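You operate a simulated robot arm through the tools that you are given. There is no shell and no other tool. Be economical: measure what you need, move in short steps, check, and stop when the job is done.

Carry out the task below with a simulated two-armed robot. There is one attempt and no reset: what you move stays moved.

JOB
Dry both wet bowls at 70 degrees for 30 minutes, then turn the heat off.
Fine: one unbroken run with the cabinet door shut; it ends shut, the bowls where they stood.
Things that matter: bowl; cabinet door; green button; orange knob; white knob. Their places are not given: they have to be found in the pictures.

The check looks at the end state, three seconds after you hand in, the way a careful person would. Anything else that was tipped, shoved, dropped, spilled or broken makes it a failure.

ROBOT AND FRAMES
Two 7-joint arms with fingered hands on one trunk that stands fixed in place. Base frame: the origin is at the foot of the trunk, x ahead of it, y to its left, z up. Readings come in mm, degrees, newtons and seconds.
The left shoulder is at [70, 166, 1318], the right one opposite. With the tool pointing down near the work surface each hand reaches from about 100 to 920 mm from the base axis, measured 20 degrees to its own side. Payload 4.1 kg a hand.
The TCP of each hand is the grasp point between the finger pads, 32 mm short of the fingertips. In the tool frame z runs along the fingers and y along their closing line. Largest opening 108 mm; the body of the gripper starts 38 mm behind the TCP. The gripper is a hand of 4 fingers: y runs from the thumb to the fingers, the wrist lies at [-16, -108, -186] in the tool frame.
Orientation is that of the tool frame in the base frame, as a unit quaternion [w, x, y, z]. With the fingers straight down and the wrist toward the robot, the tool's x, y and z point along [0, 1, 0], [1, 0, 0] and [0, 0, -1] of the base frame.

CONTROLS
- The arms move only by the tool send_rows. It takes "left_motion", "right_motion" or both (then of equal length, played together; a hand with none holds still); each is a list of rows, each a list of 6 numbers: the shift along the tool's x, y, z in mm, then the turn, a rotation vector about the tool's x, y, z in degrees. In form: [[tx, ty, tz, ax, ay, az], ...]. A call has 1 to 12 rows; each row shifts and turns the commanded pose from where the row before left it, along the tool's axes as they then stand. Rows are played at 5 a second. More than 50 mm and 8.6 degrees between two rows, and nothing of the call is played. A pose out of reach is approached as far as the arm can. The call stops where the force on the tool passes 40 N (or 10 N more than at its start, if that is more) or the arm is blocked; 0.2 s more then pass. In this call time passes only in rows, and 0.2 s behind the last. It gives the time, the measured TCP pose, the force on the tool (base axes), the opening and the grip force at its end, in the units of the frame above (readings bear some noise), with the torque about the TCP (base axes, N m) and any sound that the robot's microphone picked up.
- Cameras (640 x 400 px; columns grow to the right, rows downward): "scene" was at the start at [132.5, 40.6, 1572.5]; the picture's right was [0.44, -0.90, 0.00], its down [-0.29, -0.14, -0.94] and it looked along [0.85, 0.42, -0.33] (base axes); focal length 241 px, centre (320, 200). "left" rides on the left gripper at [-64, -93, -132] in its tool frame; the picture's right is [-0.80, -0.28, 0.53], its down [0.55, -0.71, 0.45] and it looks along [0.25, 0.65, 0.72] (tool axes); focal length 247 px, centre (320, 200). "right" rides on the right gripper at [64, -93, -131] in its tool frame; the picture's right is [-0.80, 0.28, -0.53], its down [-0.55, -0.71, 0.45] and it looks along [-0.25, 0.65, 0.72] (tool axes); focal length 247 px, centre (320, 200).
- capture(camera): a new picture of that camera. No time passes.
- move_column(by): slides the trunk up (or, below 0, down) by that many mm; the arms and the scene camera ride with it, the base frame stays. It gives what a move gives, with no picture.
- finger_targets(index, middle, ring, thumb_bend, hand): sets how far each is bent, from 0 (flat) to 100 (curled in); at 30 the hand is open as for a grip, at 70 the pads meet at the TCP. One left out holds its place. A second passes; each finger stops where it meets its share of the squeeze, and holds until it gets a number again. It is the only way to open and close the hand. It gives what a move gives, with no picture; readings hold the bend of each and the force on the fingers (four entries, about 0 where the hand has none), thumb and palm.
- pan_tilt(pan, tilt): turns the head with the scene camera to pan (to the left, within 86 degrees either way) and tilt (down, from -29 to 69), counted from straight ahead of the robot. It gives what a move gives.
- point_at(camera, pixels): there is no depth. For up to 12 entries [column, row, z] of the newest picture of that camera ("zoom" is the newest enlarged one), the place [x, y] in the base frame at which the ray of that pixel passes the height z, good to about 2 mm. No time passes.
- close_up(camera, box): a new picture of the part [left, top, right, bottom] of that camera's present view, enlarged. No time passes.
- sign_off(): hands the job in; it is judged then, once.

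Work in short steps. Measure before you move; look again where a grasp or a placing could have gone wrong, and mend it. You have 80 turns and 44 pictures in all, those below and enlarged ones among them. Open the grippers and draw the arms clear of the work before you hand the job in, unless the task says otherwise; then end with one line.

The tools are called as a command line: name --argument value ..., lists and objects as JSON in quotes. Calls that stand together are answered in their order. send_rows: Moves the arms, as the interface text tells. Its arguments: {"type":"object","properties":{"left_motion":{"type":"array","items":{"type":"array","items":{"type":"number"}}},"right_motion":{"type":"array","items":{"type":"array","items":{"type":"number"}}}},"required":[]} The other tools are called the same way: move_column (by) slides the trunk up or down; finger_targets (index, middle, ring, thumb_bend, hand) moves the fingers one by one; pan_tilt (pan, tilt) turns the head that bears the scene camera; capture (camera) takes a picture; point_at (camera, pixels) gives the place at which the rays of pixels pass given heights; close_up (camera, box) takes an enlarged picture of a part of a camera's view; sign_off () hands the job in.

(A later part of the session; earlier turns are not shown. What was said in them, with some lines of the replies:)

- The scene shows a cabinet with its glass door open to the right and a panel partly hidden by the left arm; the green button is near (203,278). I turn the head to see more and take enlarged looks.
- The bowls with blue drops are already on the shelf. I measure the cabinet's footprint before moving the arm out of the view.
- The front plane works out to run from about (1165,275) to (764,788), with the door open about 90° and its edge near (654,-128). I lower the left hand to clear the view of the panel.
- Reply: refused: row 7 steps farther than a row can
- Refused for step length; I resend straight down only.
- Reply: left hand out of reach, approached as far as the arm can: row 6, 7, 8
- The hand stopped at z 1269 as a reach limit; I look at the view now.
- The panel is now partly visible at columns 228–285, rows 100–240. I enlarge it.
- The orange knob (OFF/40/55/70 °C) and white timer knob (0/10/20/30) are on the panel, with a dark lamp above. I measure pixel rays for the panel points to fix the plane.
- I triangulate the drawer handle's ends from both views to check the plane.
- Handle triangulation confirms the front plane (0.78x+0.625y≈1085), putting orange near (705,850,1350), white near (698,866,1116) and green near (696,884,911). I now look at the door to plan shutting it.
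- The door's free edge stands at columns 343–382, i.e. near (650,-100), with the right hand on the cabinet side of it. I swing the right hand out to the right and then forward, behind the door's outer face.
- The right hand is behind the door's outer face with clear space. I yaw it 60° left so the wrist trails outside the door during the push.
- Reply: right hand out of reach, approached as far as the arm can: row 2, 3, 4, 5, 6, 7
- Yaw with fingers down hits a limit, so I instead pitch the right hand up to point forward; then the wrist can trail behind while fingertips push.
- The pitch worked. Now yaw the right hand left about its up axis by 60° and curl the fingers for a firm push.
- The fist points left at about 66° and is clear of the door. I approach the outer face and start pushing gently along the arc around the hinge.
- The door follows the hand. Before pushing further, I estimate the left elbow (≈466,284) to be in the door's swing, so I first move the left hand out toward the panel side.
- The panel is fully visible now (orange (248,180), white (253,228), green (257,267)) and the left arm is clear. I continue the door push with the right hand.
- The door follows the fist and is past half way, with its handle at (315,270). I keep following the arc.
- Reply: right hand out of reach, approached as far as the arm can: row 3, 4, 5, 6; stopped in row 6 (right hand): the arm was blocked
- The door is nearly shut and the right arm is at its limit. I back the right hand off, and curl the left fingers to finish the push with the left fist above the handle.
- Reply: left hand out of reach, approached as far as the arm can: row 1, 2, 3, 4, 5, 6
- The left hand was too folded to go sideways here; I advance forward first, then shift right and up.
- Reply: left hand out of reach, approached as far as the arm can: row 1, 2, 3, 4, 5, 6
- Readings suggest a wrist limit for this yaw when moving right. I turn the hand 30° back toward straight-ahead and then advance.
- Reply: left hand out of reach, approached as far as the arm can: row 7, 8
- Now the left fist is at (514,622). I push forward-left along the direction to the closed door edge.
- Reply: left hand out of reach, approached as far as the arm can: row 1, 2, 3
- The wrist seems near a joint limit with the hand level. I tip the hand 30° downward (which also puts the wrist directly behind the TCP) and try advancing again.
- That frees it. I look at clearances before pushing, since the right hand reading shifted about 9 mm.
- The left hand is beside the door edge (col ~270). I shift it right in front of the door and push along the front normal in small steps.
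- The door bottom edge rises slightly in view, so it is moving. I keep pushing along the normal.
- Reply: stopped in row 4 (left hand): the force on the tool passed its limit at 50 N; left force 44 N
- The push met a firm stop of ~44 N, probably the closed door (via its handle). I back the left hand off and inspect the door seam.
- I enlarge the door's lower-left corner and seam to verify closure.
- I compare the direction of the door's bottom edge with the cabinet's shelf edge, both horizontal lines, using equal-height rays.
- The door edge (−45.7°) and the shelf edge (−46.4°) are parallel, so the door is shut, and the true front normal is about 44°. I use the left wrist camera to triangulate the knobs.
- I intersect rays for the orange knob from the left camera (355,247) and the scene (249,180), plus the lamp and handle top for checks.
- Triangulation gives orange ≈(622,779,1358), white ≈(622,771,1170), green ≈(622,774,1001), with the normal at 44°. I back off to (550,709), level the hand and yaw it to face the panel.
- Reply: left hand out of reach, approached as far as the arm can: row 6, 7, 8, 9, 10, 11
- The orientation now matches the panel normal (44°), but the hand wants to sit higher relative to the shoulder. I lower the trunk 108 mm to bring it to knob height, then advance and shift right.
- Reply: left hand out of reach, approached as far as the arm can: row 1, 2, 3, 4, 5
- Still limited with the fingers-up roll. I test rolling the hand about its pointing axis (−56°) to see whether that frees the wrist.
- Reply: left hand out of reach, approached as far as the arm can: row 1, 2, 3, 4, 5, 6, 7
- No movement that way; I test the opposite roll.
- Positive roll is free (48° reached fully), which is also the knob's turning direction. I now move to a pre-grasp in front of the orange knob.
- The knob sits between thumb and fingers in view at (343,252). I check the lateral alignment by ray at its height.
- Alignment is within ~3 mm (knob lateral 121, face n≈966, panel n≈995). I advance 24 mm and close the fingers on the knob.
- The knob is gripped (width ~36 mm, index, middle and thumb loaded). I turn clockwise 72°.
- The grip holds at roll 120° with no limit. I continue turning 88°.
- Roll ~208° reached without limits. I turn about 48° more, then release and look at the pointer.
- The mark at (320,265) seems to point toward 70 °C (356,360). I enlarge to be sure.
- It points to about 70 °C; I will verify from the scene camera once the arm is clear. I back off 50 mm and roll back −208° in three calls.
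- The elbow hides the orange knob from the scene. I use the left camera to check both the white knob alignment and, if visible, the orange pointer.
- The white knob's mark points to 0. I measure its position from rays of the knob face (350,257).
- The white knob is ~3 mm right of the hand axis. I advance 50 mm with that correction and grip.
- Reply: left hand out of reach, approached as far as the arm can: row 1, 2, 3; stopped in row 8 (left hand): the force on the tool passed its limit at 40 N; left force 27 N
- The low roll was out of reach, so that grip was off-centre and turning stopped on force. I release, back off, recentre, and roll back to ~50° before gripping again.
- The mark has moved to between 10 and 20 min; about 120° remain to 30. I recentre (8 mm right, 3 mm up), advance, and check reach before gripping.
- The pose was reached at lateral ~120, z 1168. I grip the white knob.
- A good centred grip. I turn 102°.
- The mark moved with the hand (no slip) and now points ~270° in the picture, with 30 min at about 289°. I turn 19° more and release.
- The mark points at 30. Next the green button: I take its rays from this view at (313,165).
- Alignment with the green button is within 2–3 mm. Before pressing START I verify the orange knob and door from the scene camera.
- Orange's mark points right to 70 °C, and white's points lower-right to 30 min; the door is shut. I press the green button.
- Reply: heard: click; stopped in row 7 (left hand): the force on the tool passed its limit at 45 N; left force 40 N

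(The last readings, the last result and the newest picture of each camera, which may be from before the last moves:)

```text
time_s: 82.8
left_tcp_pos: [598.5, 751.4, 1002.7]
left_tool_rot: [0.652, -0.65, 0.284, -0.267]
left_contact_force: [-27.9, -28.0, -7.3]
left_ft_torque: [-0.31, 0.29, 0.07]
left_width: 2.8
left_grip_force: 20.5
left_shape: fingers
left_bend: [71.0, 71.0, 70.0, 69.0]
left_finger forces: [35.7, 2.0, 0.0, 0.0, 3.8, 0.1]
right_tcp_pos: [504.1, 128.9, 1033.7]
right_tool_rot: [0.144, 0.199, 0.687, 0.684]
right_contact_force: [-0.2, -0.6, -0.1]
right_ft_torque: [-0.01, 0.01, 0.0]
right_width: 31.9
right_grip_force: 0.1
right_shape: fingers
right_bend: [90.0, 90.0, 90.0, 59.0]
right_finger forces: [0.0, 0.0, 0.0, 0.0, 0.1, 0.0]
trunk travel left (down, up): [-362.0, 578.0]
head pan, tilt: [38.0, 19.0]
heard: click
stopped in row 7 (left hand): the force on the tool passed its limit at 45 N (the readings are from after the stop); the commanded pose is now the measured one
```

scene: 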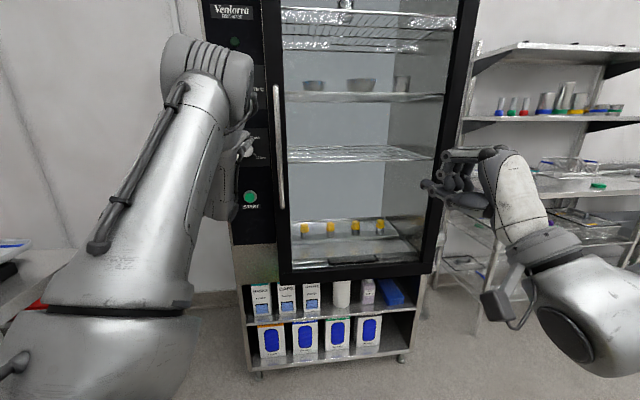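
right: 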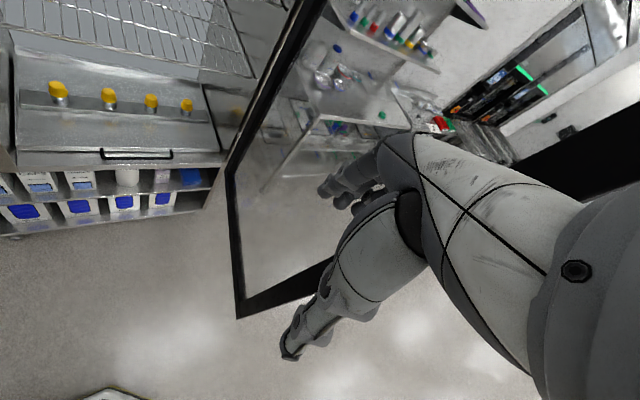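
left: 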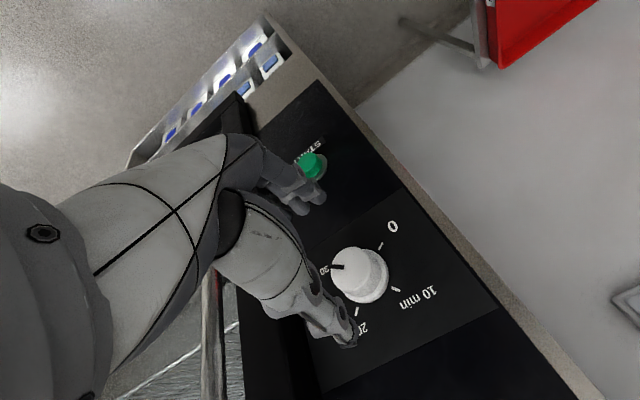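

A click was heard. I back off and look at the lamp and timer.

send_rows --left_motion '[[0, 0, -25, 0, 0, 0], [0, 0, -30, 0, 0, 0]]'

close_up --camera "scene" --box '[190, 0, 350, 200]'

```text
time_s: 83.4
left_tcp_pos: [561.2, 713.2, 1002.9]
left_tool_rot: [0.652, -0.649, 0.287, -0.267]
left_contact_force: [-0.9, 0.2, 0.3]
left_ft_torque: [-0.02, 0.03, 0.0]
left_width: 3.1
left_grip_force: 0.1
left_shape: fingers
left_bend: [70.0, 70.0, 70.0, 70.0]
left_finger forces: [0.0, 0.0, 0.0, 0.1, 0.0, 0.0]
right_tcp_pos: [505.0, 130.3, 1032.4]
right_tool_rot: [0.144, 0.199, 0.687, 0.684]
right_contact_force: [0.7, 0.3, -0.2]
right_ft_torque: [0.0, -0.01, 0.03]
right_width: 32.0
right_grip_force: 0.0
right_shape: fingers
right_bend: [90.0, 90.0, 90.0, 59.0]
right_finger forces: [0.0, 0.0, 0.1, 0.0, 0.0, 0.0]
trunk travel left (down, up): [-362.0, 578.0]
head pan, tilt: [38.0, 19.0]
```

```text
2.00 times, centred on (270, 100) of scene
```

zoom: 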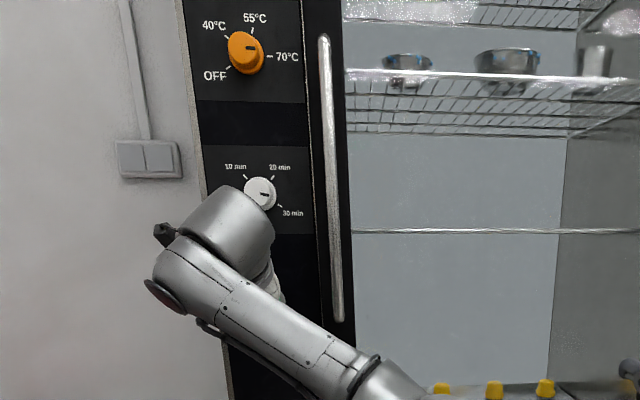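

The timer pointer is already moving back, so the run is on. While waiting I raise the trunk to the orange knob's height, open the fingers and roll +75° for the return turn.

move_column --by 355

send_rows --left_motion '[[0, 0, 0, 0, 0, 8.5], [0, 0, 0, 0, 0, 8.5], [0, 0, 0, 0, 0, 8.5], [0, 0, 0, 0, 0, 8.5], [0, 0, 0, 0, 0, 8.5], [0, 0, 0, 0, 0, 8.5], [0, 0, 0, 0, 0, 8.5], [0, 0, 0, 0, 0, 8.5], [0, 0, 0, 0, 0, 8.5]]'

finger_targets --hand "left" --index 35 --middle 35 --ring 35 --thumb_bend 35

send_rows --left_motion '[[0, 0, 0, 0, 0, 0], [0, 0, 0, 0, 0, 0], [0, 0, 0, 0, 0, 0], [0, 0, 0, 0, 0, 0], [0, 0, 0, 0, 0, 0], [0, 0, 0, 0, 0, 0], [0, 0, 0, 0, 0, 0], [0, 0, 0, 0, 0, 0], [0, 0, 0, 0, 0, 0], [0, 0, 0, 0, 0, 0], [0, 0, 0, 0, 0, 0], [0, 0, 0, 0, 0, 0]]'

send_rows --left_motion '[[0, 0, 0, 0, 0, 0], [0, 0, 0, 0, 0, 0], [0, 0, 0, 0, 0, 0], [0, 0, 0, 0, 0, 0], [0, 0, 0, 0, 0, 0], [0, 0, 0, 0, 0, 0], [0, 0, 0, 0, 0, 0], [0, 0, 0, 0, 0, 0], [0, 0, 0, 0, 0, 0], [0, 0, 0, 0, 0, 0], [0, 0, 0, 0, 0, 0], [0, 0, 0, 0, 0, 0]]'

send_rows --left_motion '[[0, 0, 0, 0, 0, 0], [0, 0, 0, 0, 0, 0], [0, 0, 0, 0, 0, 0], [0, 0, 0, 0, 0, 0], [0, 0, 0, 0, 0, 0], [0, 0, 0, 0, 0, 0], [0, 0, 0, 0, 0, 0], [0, 0, 0, 0, 0, 0], [0, 0, 0, 0, 0, 0], [0, 0, 0, 0, 0, 0], [0, 0, 0, 0, 0, 0], [0, 0, 0, 0, 0, 0]]'

```text
time_s: 86.9
left_tcp_pos: [560.7, 713.6, 1356.1]
left_tool_rot: [0.652, -0.65, 0.286, -0.267]
left_contact_force: [-0.1, -0.2, 0.9]
left_ft_torque: [0.03, 0.01, -0.01]
left_width: 3.1
left_grip_force: 0.1
left_shape: fingers
left_bend: [70.0, 70.0, 70.0, 70.0]
left_finger forces: [0.0, 0.0, 0.0, 0.1, 0.0, 0.0]
right_tcp_pos: [506.4, 130.3, 1387.6]
right_tool_rot: [0.143, 0.199, 0.687, 0.684]
right_contact_force: [1.0, 1.1, 0.0]
right_ft_torque: [0.06, -0.02, -0.02]
right_width: 31.6
right_grip_force: 0.1
right_shape: fingers
right_bend: [90.0, 90.0, 90.0, 59.0]
right_finger forces: [0.1, 0.0, 0.0, 0.0, 0.0, 0.0]
trunk travel left (down, up): [-717.0, 223.0]
head pan, tilt: [38.0, 19.0]
```

```text
time_s: 88.9
left_tcp_pos: [561.8, 714.4, 1356.0]
left_tool_rot: [0.678, -0.332, 0.627, 0.194]
left_contact_force: [-0.3, 0.2, -0.6]
left_ft_torque: [0.02, 0.02, -0.02]
left_width: 3.1
left_grip_force: 0.1
left_shape: fingers
left_bend: [70.0, 70.0, 70.0, 70.0]
left_finger forces: [0.0, 0.0, 0.1, 0.0, 0.0, 0.1]
right_tcp_pos: [507.3, 132.4, 1387.6]
right_tool_rot: [0.144, 0.199, 0.687, 0.683]
right_contact_force: [-0.6, 0.0, 0.2]
right_ft_torque: [0.0, 0.0, 0.02]
right_width: 31.9
right_grip_force: 0.1
right_shape: fingers
right_bend: [90.0, 90.0, 90.0, 59.0]
right_finger forces: [0.1, 0.0, 0.0, 0.1, 0.1, 0.1]
trunk travel left (down, up): [-717.0, 223.0]
head pan, tilt: [38.0, 19.0]
```

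```text
time_s: 89.9
left_tcp_pos: [561.9, 713.9, 1356.3]
left_tool_rot: [0.678, -0.333, 0.626, 0.193]
left_contact_force: [-0.7, -0.1, -0.2]
left_ft_torque: [0.01, 0.0, -0.01]
left_width: 95.2
left_grip_force: 0.1
left_shape: fingers
left_bend: [35.0, 35.0, 35.0, 35.0]
left_finger forces: [0.0, 0.0, 0.1, 0.1, 0.0, 0.1]
right_tcp_pos: [506.3, 131.2, 1386.9]
right_tool_rot: [0.144, 0.2, 0.687, 0.683]
right_contact_force: [0.1, -0.1, -0.5]
right_ft_torque: [-0.01, -0.01, 0.0]
right_width: 31.8
right_grip_force: 0.0
right_shape: fingers
right_bend: [90.0, 90.0, 90.0, 59.0]
right_finger forces: [0.1, 0.0, 0.0, 0.1, 0.0, 0.1]
trunk travel left (down, up): [-717.0, 223.0]
head pan, tilt: [38.0, 19.0]
```

```text
time_s: 92.5
left_tcp_pos: [561.1, 713.5, 1357.2]
left_tool_rot: [0.677, -0.333, 0.627, 0.194]
left_contact_force: [0.3, -0.8, 0.0]
left_ft_torque: [0.06, 0.0, 0.03]
left_width: 95.2
left_grip_force: 0.0
left_shape: fingers
left_bend: [35.0, 35.0, 35.0, 35.0]
left_finger forces: [0.1, 0.0, 0.0, 0.0, 0.0, 0.1]
right_tcp_pos: [507.0, 131.2, 1388.0]
right_tool_rot: [0.144, 0.199, 0.687, 0.684]
right_contact_force: [-0.2, 0.7, -1.0]
right_ft_torque: [0.03, 0.0, 0.01]
right_width: 31.8
right_grip_force: 0.1
right_shape: fingers
right_bend: [90.0, 90.0, 90.0, 59.0]
right_finger forces: [0.0, 0.0, 0.0, 0.0, 0.0, 0.1]
trunk travel left (down, up): [-717.0, 223.0]
head pan, tilt: [38.0, 19.0]
```

```text
time_s: 95.1
left_tcp_pos: [561.2, 713.3, 1356.3]
left_tool_rot: [0.678, -0.333, 0.626, 0.194]
left_contact_force: [-0.1, -0.4, 0.0]
left_ft_torque: [-0.02, 0.02, 0.02]
left_width: 95.1
left_grip_force: 0.1
left_shape: fingers
left_bend: [35.0, 35.0, 35.0, 35.0]
left_finger forces: [0.0, 0.0, 0.1, 0.0, 0.1, 0.1]
right_tcp_pos: [506.7, 130.5, 1387.7]
right_tool_rot: [0.143, 0.198, 0.687, 0.684]
right_contact_force: [0.1, 0.5, -0.1]
right_ft_torque: [0.01, -0.01, 0.0]
right_width: 32.2
right_grip_force: 0.1
right_shape: fingers
right_bend: [90.0, 90.0, 90.0, 59.0]
right_finger forces: [0.0, 0.0, 0.0, 0.0, 0.0, 0.0]
trunk travel left (down, up): [-717.0, 223.0]
head pan, tilt: [38.0, 19.0]
```

```text
time_s: 97.7
left_tcp_pos: [561.4, 713.1, 1356.0]
left_tool_rot: [0.678, -0.333, 0.627, 0.194]
left_contact_force: [-1.0, 0.0, 0.3]
left_ft_torque: [-0.02, 0.01, 0.0]
left_width: 95.2
left_grip_force: 0.0
left_shape: fingers
left_bend: [35.0, 35.0, 35.0, 35.0]
left_finger forces: [0.0, 0.0, 0.0, 0.0, 0.0, 0.0]
right_tcp_pos: [506.6, 129.7, 1387.4]
right_tool_rot: [0.143, 0.199, 0.687, 0.684]
right_contact_force: [-0.2, 0.2, 0.4]
right_ft_torque: [0.02, 0.0, -0.02]
right_width: 32.1
right_grip_force: 0.1
right_shape: fingers
right_bend: [90.0, 90.0, 90.0, 59.0]
right_finger forces: [0.0, 0.1, 0.0, 0.0, 0.0, 0.0]
trunk travel left (down, up): [-717.0, 223.0]
head pan, tilt: [38.0, 19.0]
```

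No end sound yet after ~15 s. I keep waiting with empty rows.

send_rows --left_motion '[[0, 0, 0, 0, 0, 0], [0, 0, 0, 0, 0, 0], [0, 0, 0, 0, 0, 0], [0, 0, 0, 0, 0, 0], [0, 0, 0, 0, 0, 0], [0, 0, 0, 0, 0, 0], [0, 0, 0, 0, 0, 0], [0, 0, 0, 0, 0, 0], [0, 0, 0, 0, 0, 0], [0, 0, 0, 0, 0, 0], [0, 0, 0, 0, 0, 0], [0, 0, 0, 0, 0, 0]]'

send_rows --left_motion '[[0, 0, 0, 0, 0, 0], [0, 0, 0, 0, 0, 0], [0, 0, 0, 0, 0, 0], [0, 0, 0, 0, 0, 0], [0, 0, 0, 0, 0, 0], [0, 0, 0, 0, 0, 0], [0, 0, 0, 0, 0, 0], [0, 0, 0, 0, 0, 0], [0, 0, 0, 0, 0, 0], [0, 0, 0, 0, 0, 0], [0, 0, 0, 0, 0, 0], [0, 0, 0, 0, 0, 0]]'

send_rows --left_motion '[[0, 0, 0, 0, 0, 0], [0, 0, 0, 0, 0, 0], [0, 0, 0, 0, 0, 0], [0, 0, 0, 0, 0, 0], [0, 0, 0, 0, 0, 0], [0, 0, 0, 0, 0, 0], [0, 0, 0, 0, 0, 0], [0, 0, 0, 0, 0, 0], [0, 0, 0, 0, 0, 0], [0, 0, 0, 0, 0, 0], [0, 0, 0, 0, 0, 0], [0, 0, 0, 0, 0, 0]]'

capture --camera "left"

```text
time_s: 100.3
left_tcp_pos: [560.4, 713.3, 1356.2]
left_tool_rot: [0.678, -0.333, 0.627, 0.193]
left_contact_force: [0.6, -0.2, 0.3]
left_ft_torque: [0.0, 0.0, -0.02]
left_width: 95.0
left_grip_force: 0.0
left_shape: fingers
left_bend: [35.0, 35.0, 35.0, 35.0]
left_finger forces: [0.1, 0.0, 0.0, 0.0, 0.0, 0.0]
right_tcp_pos: [506.4, 131.3, 1387.4]
right_tool_rot: [0.143, 0.198, 0.687, 0.684]
right_contact_force: [0.1, 0.5, 0.5]
right_ft_torque: [-0.03, -0.03, 0.03]
right_width: 32.1
right_grip_force: 0.1
right_shape: fingers
right_bend: [90.0, 90.0, 90.0, 59.0]
right_finger forces: [0.0, 0.0, 0.0, 0.1, 0.1, 0.0]
trunk travel left (down, up): [-717.0, 223.0]
head pan, tilt: [38.0, 19.0]
```

```text
time_s: 102.9
left_tcp_pos: [559.9, 713.8, 1356.6]
left_tool_rot: [0.677, -0.333, 0.627, 0.193]
left_contact_force: [0.1, -0.1, 1.3]
left_ft_torque: [-0.01, -0.03, 0.02]
left_width: 95.4
left_grip_force: 0.1
left_shape: fingers
left_bend: [35.0, 35.0, 35.0, 35.0]
left_finger forces: [0.0, 0.0, 0.0, 0.0, 0.0, 0.1]
right_tcp_pos: [505.8, 130.4, 1388.1]
right_tool_rot: [0.145, 0.2, 0.687, 0.683]
right_contact_force: [0.1, -0.2, 0.5]
right_ft_torque: [0.01, -0.01, 0.04]
right_width: 32.0
right_grip_force: 0.1
right_shape: fingers
right_bend: [90.0, 90.0, 90.0, 59.0]
right_finger forces: [0.0, 0.0, 0.0, 0.1, 0.0, 0.0]
trunk travel left (down, up): [-717.0, 223.0]
head pan, tilt: [38.0, 19.0]
```

```text
time_s: 105.5
left_tcp_pos: [561.6, 713.7, 1356.9]
left_tool_rot: [0.678, -0.334, 0.626, 0.193]
left_contact_force: [-0.3, 0.1, 0.2]
left_ft_torque: [0.01, 0.0, -0.01]
left_width: 95.1
left_grip_force: 0.2
left_shape: fingers
left_bend: [35.0, 35.0, 35.0, 35.0]
left_finger forces: [0.0, 0.0, 0.0, 0.0, 0.1, 0.0]
right_tcp_pos: [505.4, 130.2, 1389.0]
right_tool_rot: [0.144, 0.199, 0.687, 0.684]
right_contact_force: [0.3, 0.7, 0.3]
right_ft_torque: [0.0, 0.02, -0.03]
right_width: 31.9
right_grip_force: 0.1
right_shape: fingers
right_bend: [90.0, 90.0, 90.0, 59.0]
right_finger forces: [0.0, 0.0, 0.1, 0.1, 0.1, 0.1]
trunk travel left (down, up): [-717.0, 223.0]
head pan, tilt: [38.0, 19.0]
```

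```text
2 pictures are left
```

left: 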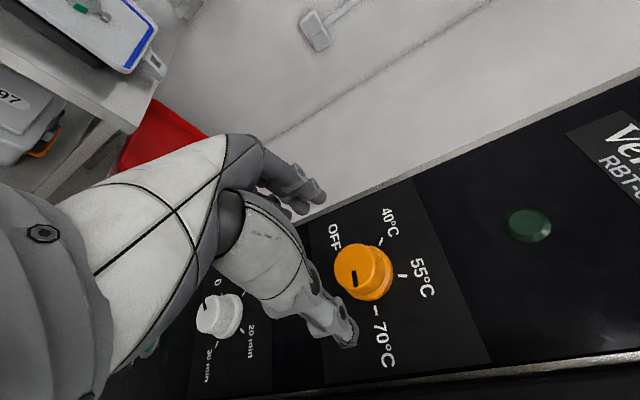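

The white mark is back near 0 and the lamp is dark, but no end sound was reported; I wait a bit more to be sure the run has ended.

send_rows --left_motion '[[0, 0, 0, 0, 0, 0], [0, 0, 0, 0, 0, 0], [0, 0, 0, 0, 0, 0], [0, 0, 0, 0, 0, 0], [0, 0, 0, 0, 0, 0], [0, 0, 0, 0, 0, 0], [0, 0, 0, 0, 0, 0], [0, 0, 0, 0, 0, 0], [0, 0, 0, 0, 0, 0], [0, 0, 0, 0, 0, 0], [0, 0, 0, 0, 0, 0], [0, 0, 0, 0, 0, 0]]'

send_rows --left_motion '[[0, 0, 0, 0, 0, 0], [0, 0, 0, 0, 0, 0], [0, 0, 0, 0, 0, 0], [0, 0, 0, 0, 0, 0], [0, 0, 0, 0, 0, 0], [0, 0, 0, 0, 0, 0], [0, 0, 0, 0, 0, 0], [0, 0, 0, 0, 0, 0], [0, 0, 0, 0, 0, 0], [0, 0, 0, 0, 0, 0], [0, 0, 0, 0, 0, 0], [0, 0, 0, 0, 0, 0]]'

send_rows --left_motion '[[0, 0, 0, 0, 0, 0], [0, 0, 0, 0, 0, 0], [0, 0, 0, 0, 0, 0], [0, 0, 0, 0, 0, 0], [0, 0, 0, 0, 0, 0], [0, 0, 0, 0, 0, 0], [0, 0, 0, 0, 0, 0], [0, 0, 0, 0, 0, 0], [0, 0, 0, 0, 0, 0], [0, 0, 0, 0, 0, 0], [0, 0, 0, 0, 0, 0], [0, 0, 0, 0, 0, 0]]'

send_rows --left_motion '[[0, 0, 0, 0, 0, 0], [0, 0, 0, 0, 0, 0], [0, 0, 0, 0, 0, 0], [0, 0, 0, 0, 0, 0], [0, 0, 0, 0, 0, 0], [0, 0, 0, 0, 0, 0], [0, 0, 0, 0, 0, 0], [0, 0, 0, 0, 0, 0], [0, 0, 0, 0, 0, 0], [0, 0, 0, 0, 0, 0], [0, 0, 0, 0, 0, 0], [0, 0, 0, 0, 0, 0]]'

```text
time_s: 108.1
left_tcp_pos: [560.5, 714.7, 1357.0]
left_tool_rot: [0.678, -0.333, 0.626, 0.193]
left_contact_force: [-0.2, 0.8, 0.6]
left_ft_torque: [-0.01, -0.01, -0.05]
left_width: 95.2
left_grip_force: 0.0
left_shape: fingers
left_bend: [35.0, 35.0, 35.0, 35.0]
left_finger forces: [0.0, 0.1, 0.0, 0.0, 0.0, 0.1]
right_tcp_pos: [505.9, 131.6, 1388.2]
right_tool_rot: [0.143, 0.199, 0.687, 0.684]
right_contact_force: [0.6, 0.4, -0.1]
right_ft_torque: [0.02, 0.01, 0.01]
right_width: 32.1
right_grip_force: 0.2
right_shape: fingers
right_bend: [90.0, 90.0, 90.0, 59.0]
right_finger forces: [0.0, 0.0, 0.0, 0.1, 0.0, 0.0]
trunk travel left (down, up): [-717.0, 223.0]
head pan, tilt: [38.0, 19.0]
```

```text
time_s: 110.7
left_tcp_pos: [560.6, 714.4, 1356.0]
left_tool_rot: [0.678, -0.333, 0.627, 0.193]
left_contact_force: [-0.5, 0.5, 1.6]
left_ft_torque: [0.01, -0.02, -0.01]
left_width: 95.3
left_grip_force: 0.1
left_shape: fingers
left_bend: [35.0, 35.0, 35.0, 35.0]
left_finger forces: [0.0, 0.1, 0.0, 0.1, 0.0, 0.0]
right_tcp_pos: [506.6, 131.0, 1387.3]
right_tool_rot: [0.144, 0.199, 0.687, 0.684]
right_contact_force: [0.3, -0.2, 0.6]
right_ft_torque: [0.02, -0.02, -0.02]
right_width: 32.2
right_grip_force: 0.1
right_shape: fingers
right_bend: [90.0, 90.0, 90.0, 59.0]
right_finger forces: [0.0, 0.0, 0.0, 0.0, 0.0, 0.1]
trunk travel left (down, up): [-717.0, 223.0]
head pan, tilt: [38.0, 19.0]
```

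```text
time_s: 113.3
left_tcp_pos: [561.5, 713.2, 1356.2]
left_tool_rot: [0.678, -0.333, 0.626, 0.193]
left_contact_force: [-0.1, -0.4, -0.1]
left_ft_torque: [0.03, 0.04, 0.01]
left_width: 95.2
left_grip_force: 0.0
left_shape: fingers
left_bend: [35.0, 35.0, 35.0, 35.0]
left_finger forces: [0.0, 0.0, 0.0, 0.1, 0.1, 0.1]
right_tcp_pos: [506.8, 131.6, 1387.8]
right_tool_rot: [0.143, 0.199, 0.687, 0.684]
right_contact_force: [-0.1, 0.2, -0.4]
right_ft_torque: [-0.03, 0.03, 0.01]
right_width: 32.3
right_grip_force: 0.0
right_shape: fingers
right_bend: [90.0, 90.0, 90.0, 59.0]
right_finger forces: [0.1, 0.0, 0.0, 0.1, 0.1, 0.0]
trunk travel left (down, up): [-717.0, 223.0]
head pan, tilt: [38.0, 19.0]
```

```text
time_s: 115.9
left_tcp_pos: [560.3, 713.2, 1356.0]
left_tool_rot: [0.678, -0.334, 0.626, 0.193]
left_contact_force: [-0.1, -0.5, -0.6]
left_ft_torque: [0.04, -0.01, 0.0]
left_width: 95.2
left_grip_force: 0.1
left_shape: fingers
left_bend: [35.0, 35.0, 35.0, 35.0]
left_finger forces: [0.0, 0.1, 0.1, 0.0, 0.0, 0.0]
right_tcp_pos: [505.6, 131.0, 1388.2]
right_tool_rot: [0.143, 0.199, 0.687, 0.684]
right_contact_force: [-0.1, 0.0, -1.2]
right_ft_torque: [-0.01, 0.01, 0.0]
right_width: 32.0
right_grip_force: 0.0
right_shape: fingers
right_bend: [90.0, 90.0, 90.0, 59.0]
right_finger forces: [0.0, 0.0, 0.0, 0.0, 0.0, 0.0]
trunk travel left (down, up): [-717.0, 223.0]
head pan, tilt: [38.0, 19.0]
```

Well over the time needed has passed and the mark was at 0 earlier. I advance onto the orange knob and grip it to turn the heat off.

send_rows --left_motion '[[0, 0, 18, 0, 0, 0], [0, 0, 18, 0, 0, 0], [0, 0, 18, 0, 0, 0]]'

finger_targets --hand "left" --index 70 --middle 70 --ring 70 --thumb_bend 70

```text
time_s: 116.7
left_tcp_pos: [601.5, 751.2, 1357.3]
left_tool_rot: [0.678, -0.333, 0.626, 0.194]
left_contact_force: [0.1, 0.0, -0.1]
left_ft_torque: [-0.01, 0.02, 0.0]
left_width: 95.2
left_grip_force: 0.1
left_shape: fingers
left_bend: [35.0, 35.0, 35.0, 35.0]
left_finger forces: [0.0, 0.0, 0.0, 0.0, 0.0, 0.0]
right_tcp_pos: [506.2, 131.7, 1386.6]
right_tool_rot: [0.142, 0.2, 0.687, 0.683]
right_contact_force: [0.9, 0.3, 1.0]
right_ft_torque: [-0.02, -0.01, 0.0]
right_width: 31.8
right_grip_force: 0.0
right_shape: fingers
right_bend: [90.0, 90.0, 90.0, 59.0]
right_finger forces: [0.0, 0.0, 0.0, 0.1, 0.0, 0.1]
trunk travel left (down, up): [-717.0, 223.0]
head pan, tilt: [38.0, 19.0]
```

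```text
time_s: 117.7
left_tcp_pos: [598.7, 751.6, 1356.6]
left_tool_rot: [0.678, -0.335, 0.626, 0.194]
left_contact_force: [-10.0, -1.5, -6.4]
left_ft_torque: [-0.1, 0.16, 0.22]
left_width: 39.1
left_grip_force: 13.3
left_shape: fingers
left_bend: [60.0, 61.0, 70.0, 57.0]
left_finger forces: [7.7, 8.8, 0.0, 0.0, 11.0, 0.0]
right_tcp_pos: [505.1, 132.0, 1389.6]
right_tool_rot: [0.143, 0.198, 0.688, 0.684]
right_contact_force: [0.9, -0.6, -0.2]
right_ft_torque: [0.01, 0.0, 0.03]
right_width: 31.7
right_grip_force: 0.1
right_shape: fingers
right_bend: [90.0, 90.0, 90.0, 59.0]
right_finger forces: [0.0, 0.0, 0.0, 0.0, 0.1, 0.0]
trunk travel left (down, up): [-717.0, 223.0]
head pan, tilt: [38.0, 19.0]
```

Good grip. I turn counter-clockwise, 96° first.

send_rows --left_motion '[[0, 0, 0, 0, 0, -8], [0, 0, 0, 0, 0, -8], [0, 0, 0, 0, 0, -8], [0, 0, 0, 0, 0, -8], [0, 0, 0, 0, 0, -8], [0, 0, 0, 0, 0, -8], [0, 0, 0, 0, 0, -8], [0, 0, 0, 0, 0, -8], [0, 0, 0, 0, 0, -8], [0, 0, 0, 0, 0, -8], [0, 0, 0, 0, 0, -8], [0, 0, 0, 0, 0, -8]]'

```text
time_s: 120.3
left_tcp_pos: [601.1, 747.4, 1359.3]
left_tool_rot: [-0.597, 0.688, -0.172, 0.375]
left_contact_force: [1.7, -14.6, -0.5]
left_ft_torque: [-0.09, 0.17, -0.44]
left_width: 37.5
left_grip_force: 13.5
left_shape: fingers
left_bend: [60.0, 60.0, 70.0, 59.0]
left_finger forces: [6.8, 8.1, 0.1, 0.1, 11.8, 0.0]
right_tcp_pos: [507.9, 126.6, 1387.6]
right_tool_rot: [0.143, 0.201, 0.686, 0.684]
right_contact_force: [-1.0, 0.3, -0.4]
right_ft_torque: [-0.03, 0.01, 0.03]
right_width: 31.9
right_grip_force: 0.1
right_shape: fingers
right_bend: [90.0, 90.0, 90.0, 59.0]
right_finger forces: [0.0, 0.0, 0.0, 0.1, 0.0, 0.1]
trunk travel left (down, up): [-717.0, 223.0]
head pan, tilt: [38.0, 19.0]
```

No limit or slip. I continue another 96° and then 16°.

send_rows --left_motion '[[0, 0, 0, 0, 0, -8], [0, 0, 0, 0, 0, -8], [0, 0, 0, 0, 0, -8], [0, 0, 0, 0, 0, -8], [0, 0, 0, 0, 0, -8], [0, 0, 0, 0, 0, -8], [0, 0, 0, 0, 0, -8], [0, 0, 0, 0, 0, -8], [0, 0, 0, 0, 0, -8], [0, 0, 0, 0, 0, -8], [0, 0, 0, 0, 0, -8], [0, 0, 0, 0, 0, -8]]'

send_rows --left_motion '[[0, 0, 0, 0, 0, -6], [0, 0, 0, 0, 0, -6], [0, 0, 0, 0, 0, -5]]'

```text
time_s: 122.9
left_tcp_pos: [599.2, 748.3, 1358.5]
left_tool_rot: [-0.121, 0.587, 0.396, 0.695]
left_contact_force: [4.0, -5.8, 11.7]
left_ft_torque: [0.36, -0.32, -0.34]
left_width: 34.5
left_grip_force: 13.5
left_shape: fingers
left_bend: [60.0, 59.0, 70.0, 60.0]
left_finger forces: [7.1, 12.1, 0.0, 0.1, 8.0, 0.0]
right_tcp_pos: [506.0, 128.6, 1388.0]
right_tool_rot: [0.144, 0.199, 0.686, 0.685]
right_contact_force: [-0.4, -1.4, 0.0]
right_ft_torque: [0.03, 0.0, -0.02]
right_width: 31.9
right_grip_force: 0.1
right_shape: fingers
right_bend: [90.0, 90.0, 90.0, 59.0]
right_finger forces: [0.0, 0.0, 0.1, 0.0, 0.1, 0.0]
trunk travel left (down, up): [-717.0, 223.0]
head pan, tilt: [38.0, 19.0]
```

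```text
time_s: 123.7
left_tcp_pos: [599.5, 746.9, 1358.5]
left_tool_rot: [-0.017, 0.522, 0.479, 0.706]
left_contact_force: [2.9, -4.5, 12.9]
left_ft_torque: [0.44, -0.41, -0.28]
left_width: 34.3
left_grip_force: 14.2
left_shape: fingers
left_bend: [60.0, 59.0, 70.0, 60.0]
left_finger forces: [7.5, 13.2, 0.0, 0.1, 7.6, 0.1]
right_tcp_pos: [504.4, 127.6, 1389.0]
right_tool_rot: [0.143, 0.198, 0.687, 0.685]
right_contact_force: [-0.4, -0.1, 0.0]
right_ft_torque: [-0.01, -0.03, -0.03]
right_width: 32.1
right_grip_force: 0.0
right_shape: fingers
right_bend: [90.0, 90.0, 90.0, 59.0]
right_finger forces: [0.0, 0.0, 0.0, 0.0, 0.0, 0.0]
trunk travel left (down, up): [-717.0, 223.0]
head pan, tilt: [38.0, 19.0]
```

I release, back off to the same pose as the very first knob view (TCP n≈931) and compare the mark with the original OFF picture.

finger_targets --hand "left" --index 35 --middle 35 --ring 35 --thumb_bend 35

send_rows --left_motion '[[0, 0, -12, 0, 0, 0], [0, 0, -12, 0, 0, 0]]'

capture --camera "left"

```text
time_s: 124.7
left_tcp_pos: [599.3, 751.6, 1356.6]
left_tool_rot: [-0.017, 0.524, 0.479, 0.704]
left_contact_force: [-0.4, -0.7, 0.0]
left_ft_torque: [-0.01, -0.01, -0.01]
left_width: 95.4
left_grip_force: 0.0
left_shape: fingers
left_bend: [35.0, 35.0, 35.0, 35.0]
left_finger forces: [0.0, 0.0, 0.1, 0.0, 0.1, 0.1]
right_tcp_pos: [506.4, 131.0, 1387.7]
right_tool_rot: [0.143, 0.2, 0.687, 0.684]
right_contact_force: [-0.3, -0.7, 0.6]
right_ft_torque: [-0.01, -0.02, -0.01]
right_width: 32.2
right_grip_force: 0.0
right_shape: fingers
right_bend: [90.0, 90.0, 90.0, 59.0]
right_finger forces: [0.0, 0.0, 0.1, 0.0, 0.0, 0.0]
trunk travel left (down, up): [-717.0, 223.0]
head pan, tilt: [38.0, 19.0]
```

```text
time_s: 125.3
left_tcp_pos: [582.5, 734.5, 1357.9]
left_tool_rot: [-0.018, 0.523, 0.48, 0.705]
left_contact_force: [-0.3, 0.0, -0.3]
left_ft_torque: [-0.03, 0.0, 0.03]
left_width: 94.9
left_grip_force: 0.0
left_shape: fingers
left_bend: [35.0, 35.0, 35.0, 35.0]
left_finger forces: [0.0, 0.0, 0.0, 0.0, 0.0, 0.0]
right_tcp_pos: [506.0, 129.7, 1386.9]
right_tool_rot: [0.143, 0.199, 0.687, 0.684]
right_contact_force: [-0.7, 0.0, 0.3]
right_ft_torque: [-0.02, -0.04, 0.02]
right_width: 31.9
right_grip_force: 0.0
right_shape: fingers
right_bend: [90.0, 90.0, 90.0, 59.0]
right_finger forces: [0.0, 0.0, 0.1, 0.1, 0.1, 0.1]
trunk travel left (down, up): [-717.0, 223.0]
head pan, tilt: [38.0, 19.0]
```

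```text
1 pictures are left
```

left: 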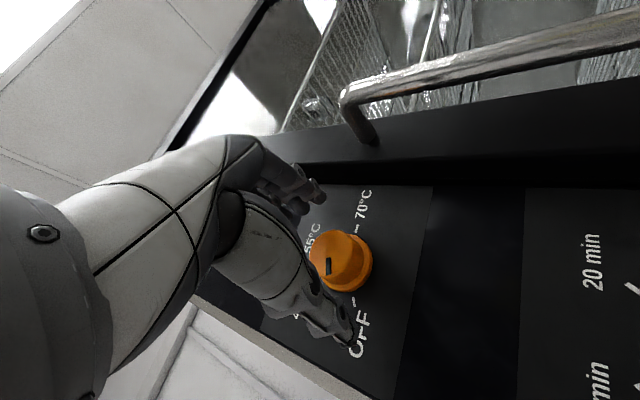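

The mark again points toward OFF much like in the original picture; I use the last picture to check it enlarged.

close_up --camera "left" --box '[280, 200, 420, 360]'

```text
2.50 times, centred on (350, 280) of left
```

zoom: 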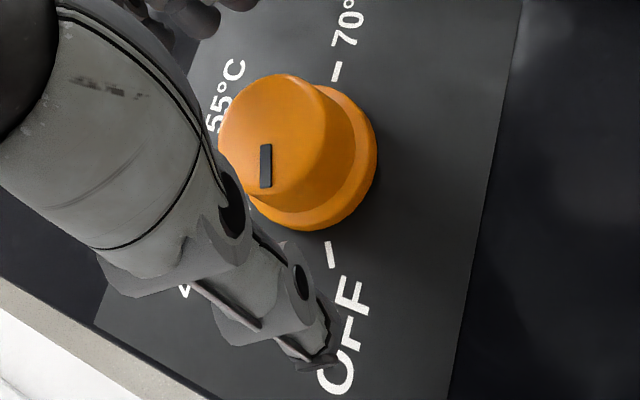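

The mark may be ~8° short of OFF. I regrip with a little more roll and nudge further counter-clockwise toward the OFF stop.

send_rows --left_motion '[[0, 0, 0, 0, 0, 8], [0, 0, 0, 0, 0, 8], [0, 0, 12, 0, 0, 0], [0, 0, 12, 0, 0, 0]]'

finger_targets --hand "left" --index 70 --middle 70 --ring 70 --thumb_bend 70

send_rows --left_motion '[[0, 0, 0, 0, 0, -3], [0, 0, 0, 0, 0, -3], [0, 0, 0, 0, 0, -3]]'

```text
time_s: 126.3
left_tcp_pos: [599.7, 752.7, 1355.4]
left_tool_rot: [-0.116, 0.586, 0.402, 0.694]
left_contact_force: [-0.9, -1.1, -0.1]
left_ft_torque: [-0.02, 0.03, -0.01]
left_width: 95.4
left_grip_force: 0.0
left_shape: fingers
left_bend: [35.0, 35.0, 35.0, 35.0]
left_finger forces: [0.1, 0.0, 0.0, 0.0, 0.1, 0.0]
right_tcp_pos: [507.3, 131.2, 1388.5]
right_tool_rot: [0.144, 0.201, 0.687, 0.683]
right_contact_force: [-0.1, 0.2, -0.6]
right_ft_torque: [0.03, -0.03, -0.01]
right_width: 31.9
right_grip_force: 0.0
right_shape: fingers
right_bend: [90.0, 90.0, 90.0, 59.0]
right_finger forces: [0.1, 0.0, 0.1, 0.0, 0.0, 0.0]
trunk travel left (down, up): [-717.0, 223.0]
head pan, tilt: [38.0, 19.0]
```

```text
time_s: 127.3
left_tcp_pos: [599.2, 748.6, 1358.2]
left_tool_rot: [-0.115, 0.585, 0.401, 0.696]
left_contact_force: [1.9, -8.5, 3.0]
left_ft_torque: [0.11, -0.06, -0.34]
left_width: 34.1
left_grip_force: 14.1
left_shape: fingers
left_bend: [60.0, 58.0, 70.0, 60.0]
left_finger forces: [8.9, 8.7, 0.4, 0.0, 9.8, 0.1]
right_tcp_pos: [507.7, 128.8, 1388.3]
right_tool_rot: [0.143, 0.2, 0.687, 0.684]
right_contact_force: [0.5, -0.4, 0.3]
right_ft_torque: [0.0, 0.01, 0.0]
right_width: 32.0
right_grip_force: 0.0
right_shape: fingers
right_bend: [90.0, 90.0, 90.0, 59.0]
right_finger forces: [0.0, 0.1, 0.0, 0.0, 0.0, 0.0]
trunk travel left (down, up): [-717.0, 223.0]
head pan, tilt: [38.0, 19.0]
```

```text
time_s: 128.1
left_tcp_pos: [600.0, 748.6, 1358.6]
left_tool_rot: [-0.06, 0.551, 0.445, 0.703]
left_contact_force: [3.7, -6.5, 5.9]
left_ft_torque: [0.23, -0.18, -0.34]
left_width: 33.8
left_grip_force: 13.1
left_shape: fingers
left_bend: [60.0, 58.0, 70.0, 60.0]
left_finger forces: [8.8, 8.9, 0.5, 0.0, 8.8, 0.0]
right_tcp_pos: [505.5, 128.9, 1388.5]
right_tool_rot: [0.143, 0.2, 0.687, 0.684]
right_contact_force: [0.0, 0.8, -0.7]
right_ft_torque: [0.0, 0.0, -0.02]
right_width: 32.0
right_grip_force: 0.1
right_shape: fingers
right_bend: [90.0, 90.0, 90.0, 59.0]
right_finger forces: [0.0, 0.1, 0.1, 0.1, 0.1, 0.0]
trunk travel left (down, up): [-717.0, 223.0]
head pan, tilt: [38.0, 19.0]
```

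The knob followed another ~9° to OFF. I release, draw the left hand back, open the right hand, and move clear.

finger_targets --hand "left" --index 30 --middle 30 --ring 30 --thumb_bend 30

send_rows --left_motion '[[0, 0, -25, 0, 0, 0], [0, 0, -25, 0, 0, 0], [0, 0, -30, 0, 0, 0], [0, 0, -30, 0, 0, 0]]'

finger_targets --hand "right" --index 30 --middle 30 --ring 30 --thumb_bend 30

```text
time_s: 129.1
left_tcp_pos: [599.7, 752.0, 1355.6]
left_tool_rot: [-0.06, 0.552, 0.447, 0.702]
left_contact_force: [-0.2, -0.7, 0.0]
left_ft_torque: [-0.01, 0.0, 0.0]
left_width: 108.2
left_grip_force: 0.1
left_shape: fingers
left_bend: [30.0, 30.0, 30.0, 30.0]
left_finger forces: [0.0, 0.0, 0.1, 0.1, 0.0, 0.0]
right_tcp_pos: [506.0, 130.7, 1387.3]
right_tool_rot: [0.143, 0.2, 0.687, 0.683]
right_contact_force: [0.3, -0.2, -1.3]
right_ft_torque: [-0.03, 0.0, 0.02]
right_width: 32.2
right_grip_force: 0.0
right_shape: fingers
right_bend: [90.0, 90.0, 90.0, 59.0]
right_finger forces: [0.0, 0.0, 0.0, 0.0, 0.0, 0.0]
trunk travel left (down, up): [-717.0, 223.0]
head pan, tilt: [38.0, 19.0]
```

```text
time_s: 130.1
left_tcp_pos: [520.3, 672.1, 1357.4]
left_tool_rot: [-0.061, 0.552, 0.445, 0.702]
left_contact_force: [0.3, -0.6, -0.1]
left_ft_torque: [0.02, 0.02, 0.02]
left_width: 108.0
left_grip_force: 0.1
left_shape: fingers
left_bend: [30.0, 30.0, 30.0, 30.0]
left_finger forces: [0.0, 0.0, 0.0, 0.0, 0.0, 0.0]
right_tcp_pos: [506.1, 129.0, 1388.9]
right_tool_rot: [0.144, 0.2, 0.687, 0.684]
right_contact_force: [-0.3, -0.2, -0.1]
right_ft_torque: [-0.02, -0.02, -0.02]
right_width: 32.1
right_grip_force: 0.0
right_shape: fingers
right_bend: [90.0, 90.0, 90.0, 59.0]
right_finger forces: [0.0, 0.0, 0.1, 0.1, 0.1, 0.0]
trunk travel left (down, up): [-717.0, 223.0]
head pan, tilt: [38.0, 19.0]
```

```text
time_s: 131.1
left_tcp_pos: [520.7, 672.4, 1356.6]
left_tool_rot: [-0.06, 0.55, 0.447, 0.702]
left_contact_force: [1.0, 0.4, -1.0]
left_ft_torque: [-0.01, -0.01, -0.01]
left_width: 107.9
left_grip_force: 0.1
left_shape: fingers
left_bend: [30.0, 30.0, 30.0, 30.0]
left_finger forces: [0.1, 0.0, 0.0, 0.1, 0.1, 0.0]
right_tcp_pos: [506.6, 130.3, 1387.2]
right_tool_rot: [0.143, 0.2, 0.687, 0.684]
right_contact_force: [-0.8, -0.2, -0.2]
right_ft_torque: [0.01, -0.02, 0.01]
right_width: 108.4
right_grip_force: 0.0
right_shape: fingers
right_bend: [30.0, 30.0, 30.0, 30.0]
right_finger forces: [0.1, 0.0, 0.0, 0.0, 0.1, 0.0]
trunk travel left (down, up): [-717.0, 223.0]
head pan, tilt: [38.0, 19.0]
```

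Both hands are open and clear, the door is shut and the heat knob is back at OFF; I hand the job in.

sign_off

```text
The job is handed in.
```

I shut the cabinet door, set 70 °C and 30 min, and pressed START. I let the timer run down, then turned the heat knob back to OFF; the bowls were not touched. I heard no end sound, so I took the timer mark returning to about 0 plus roughly 10 more seconds as the finish. After my last picture I nudged the heat knob another 9° toward OFF, so its final position is not confirmed by a picture.
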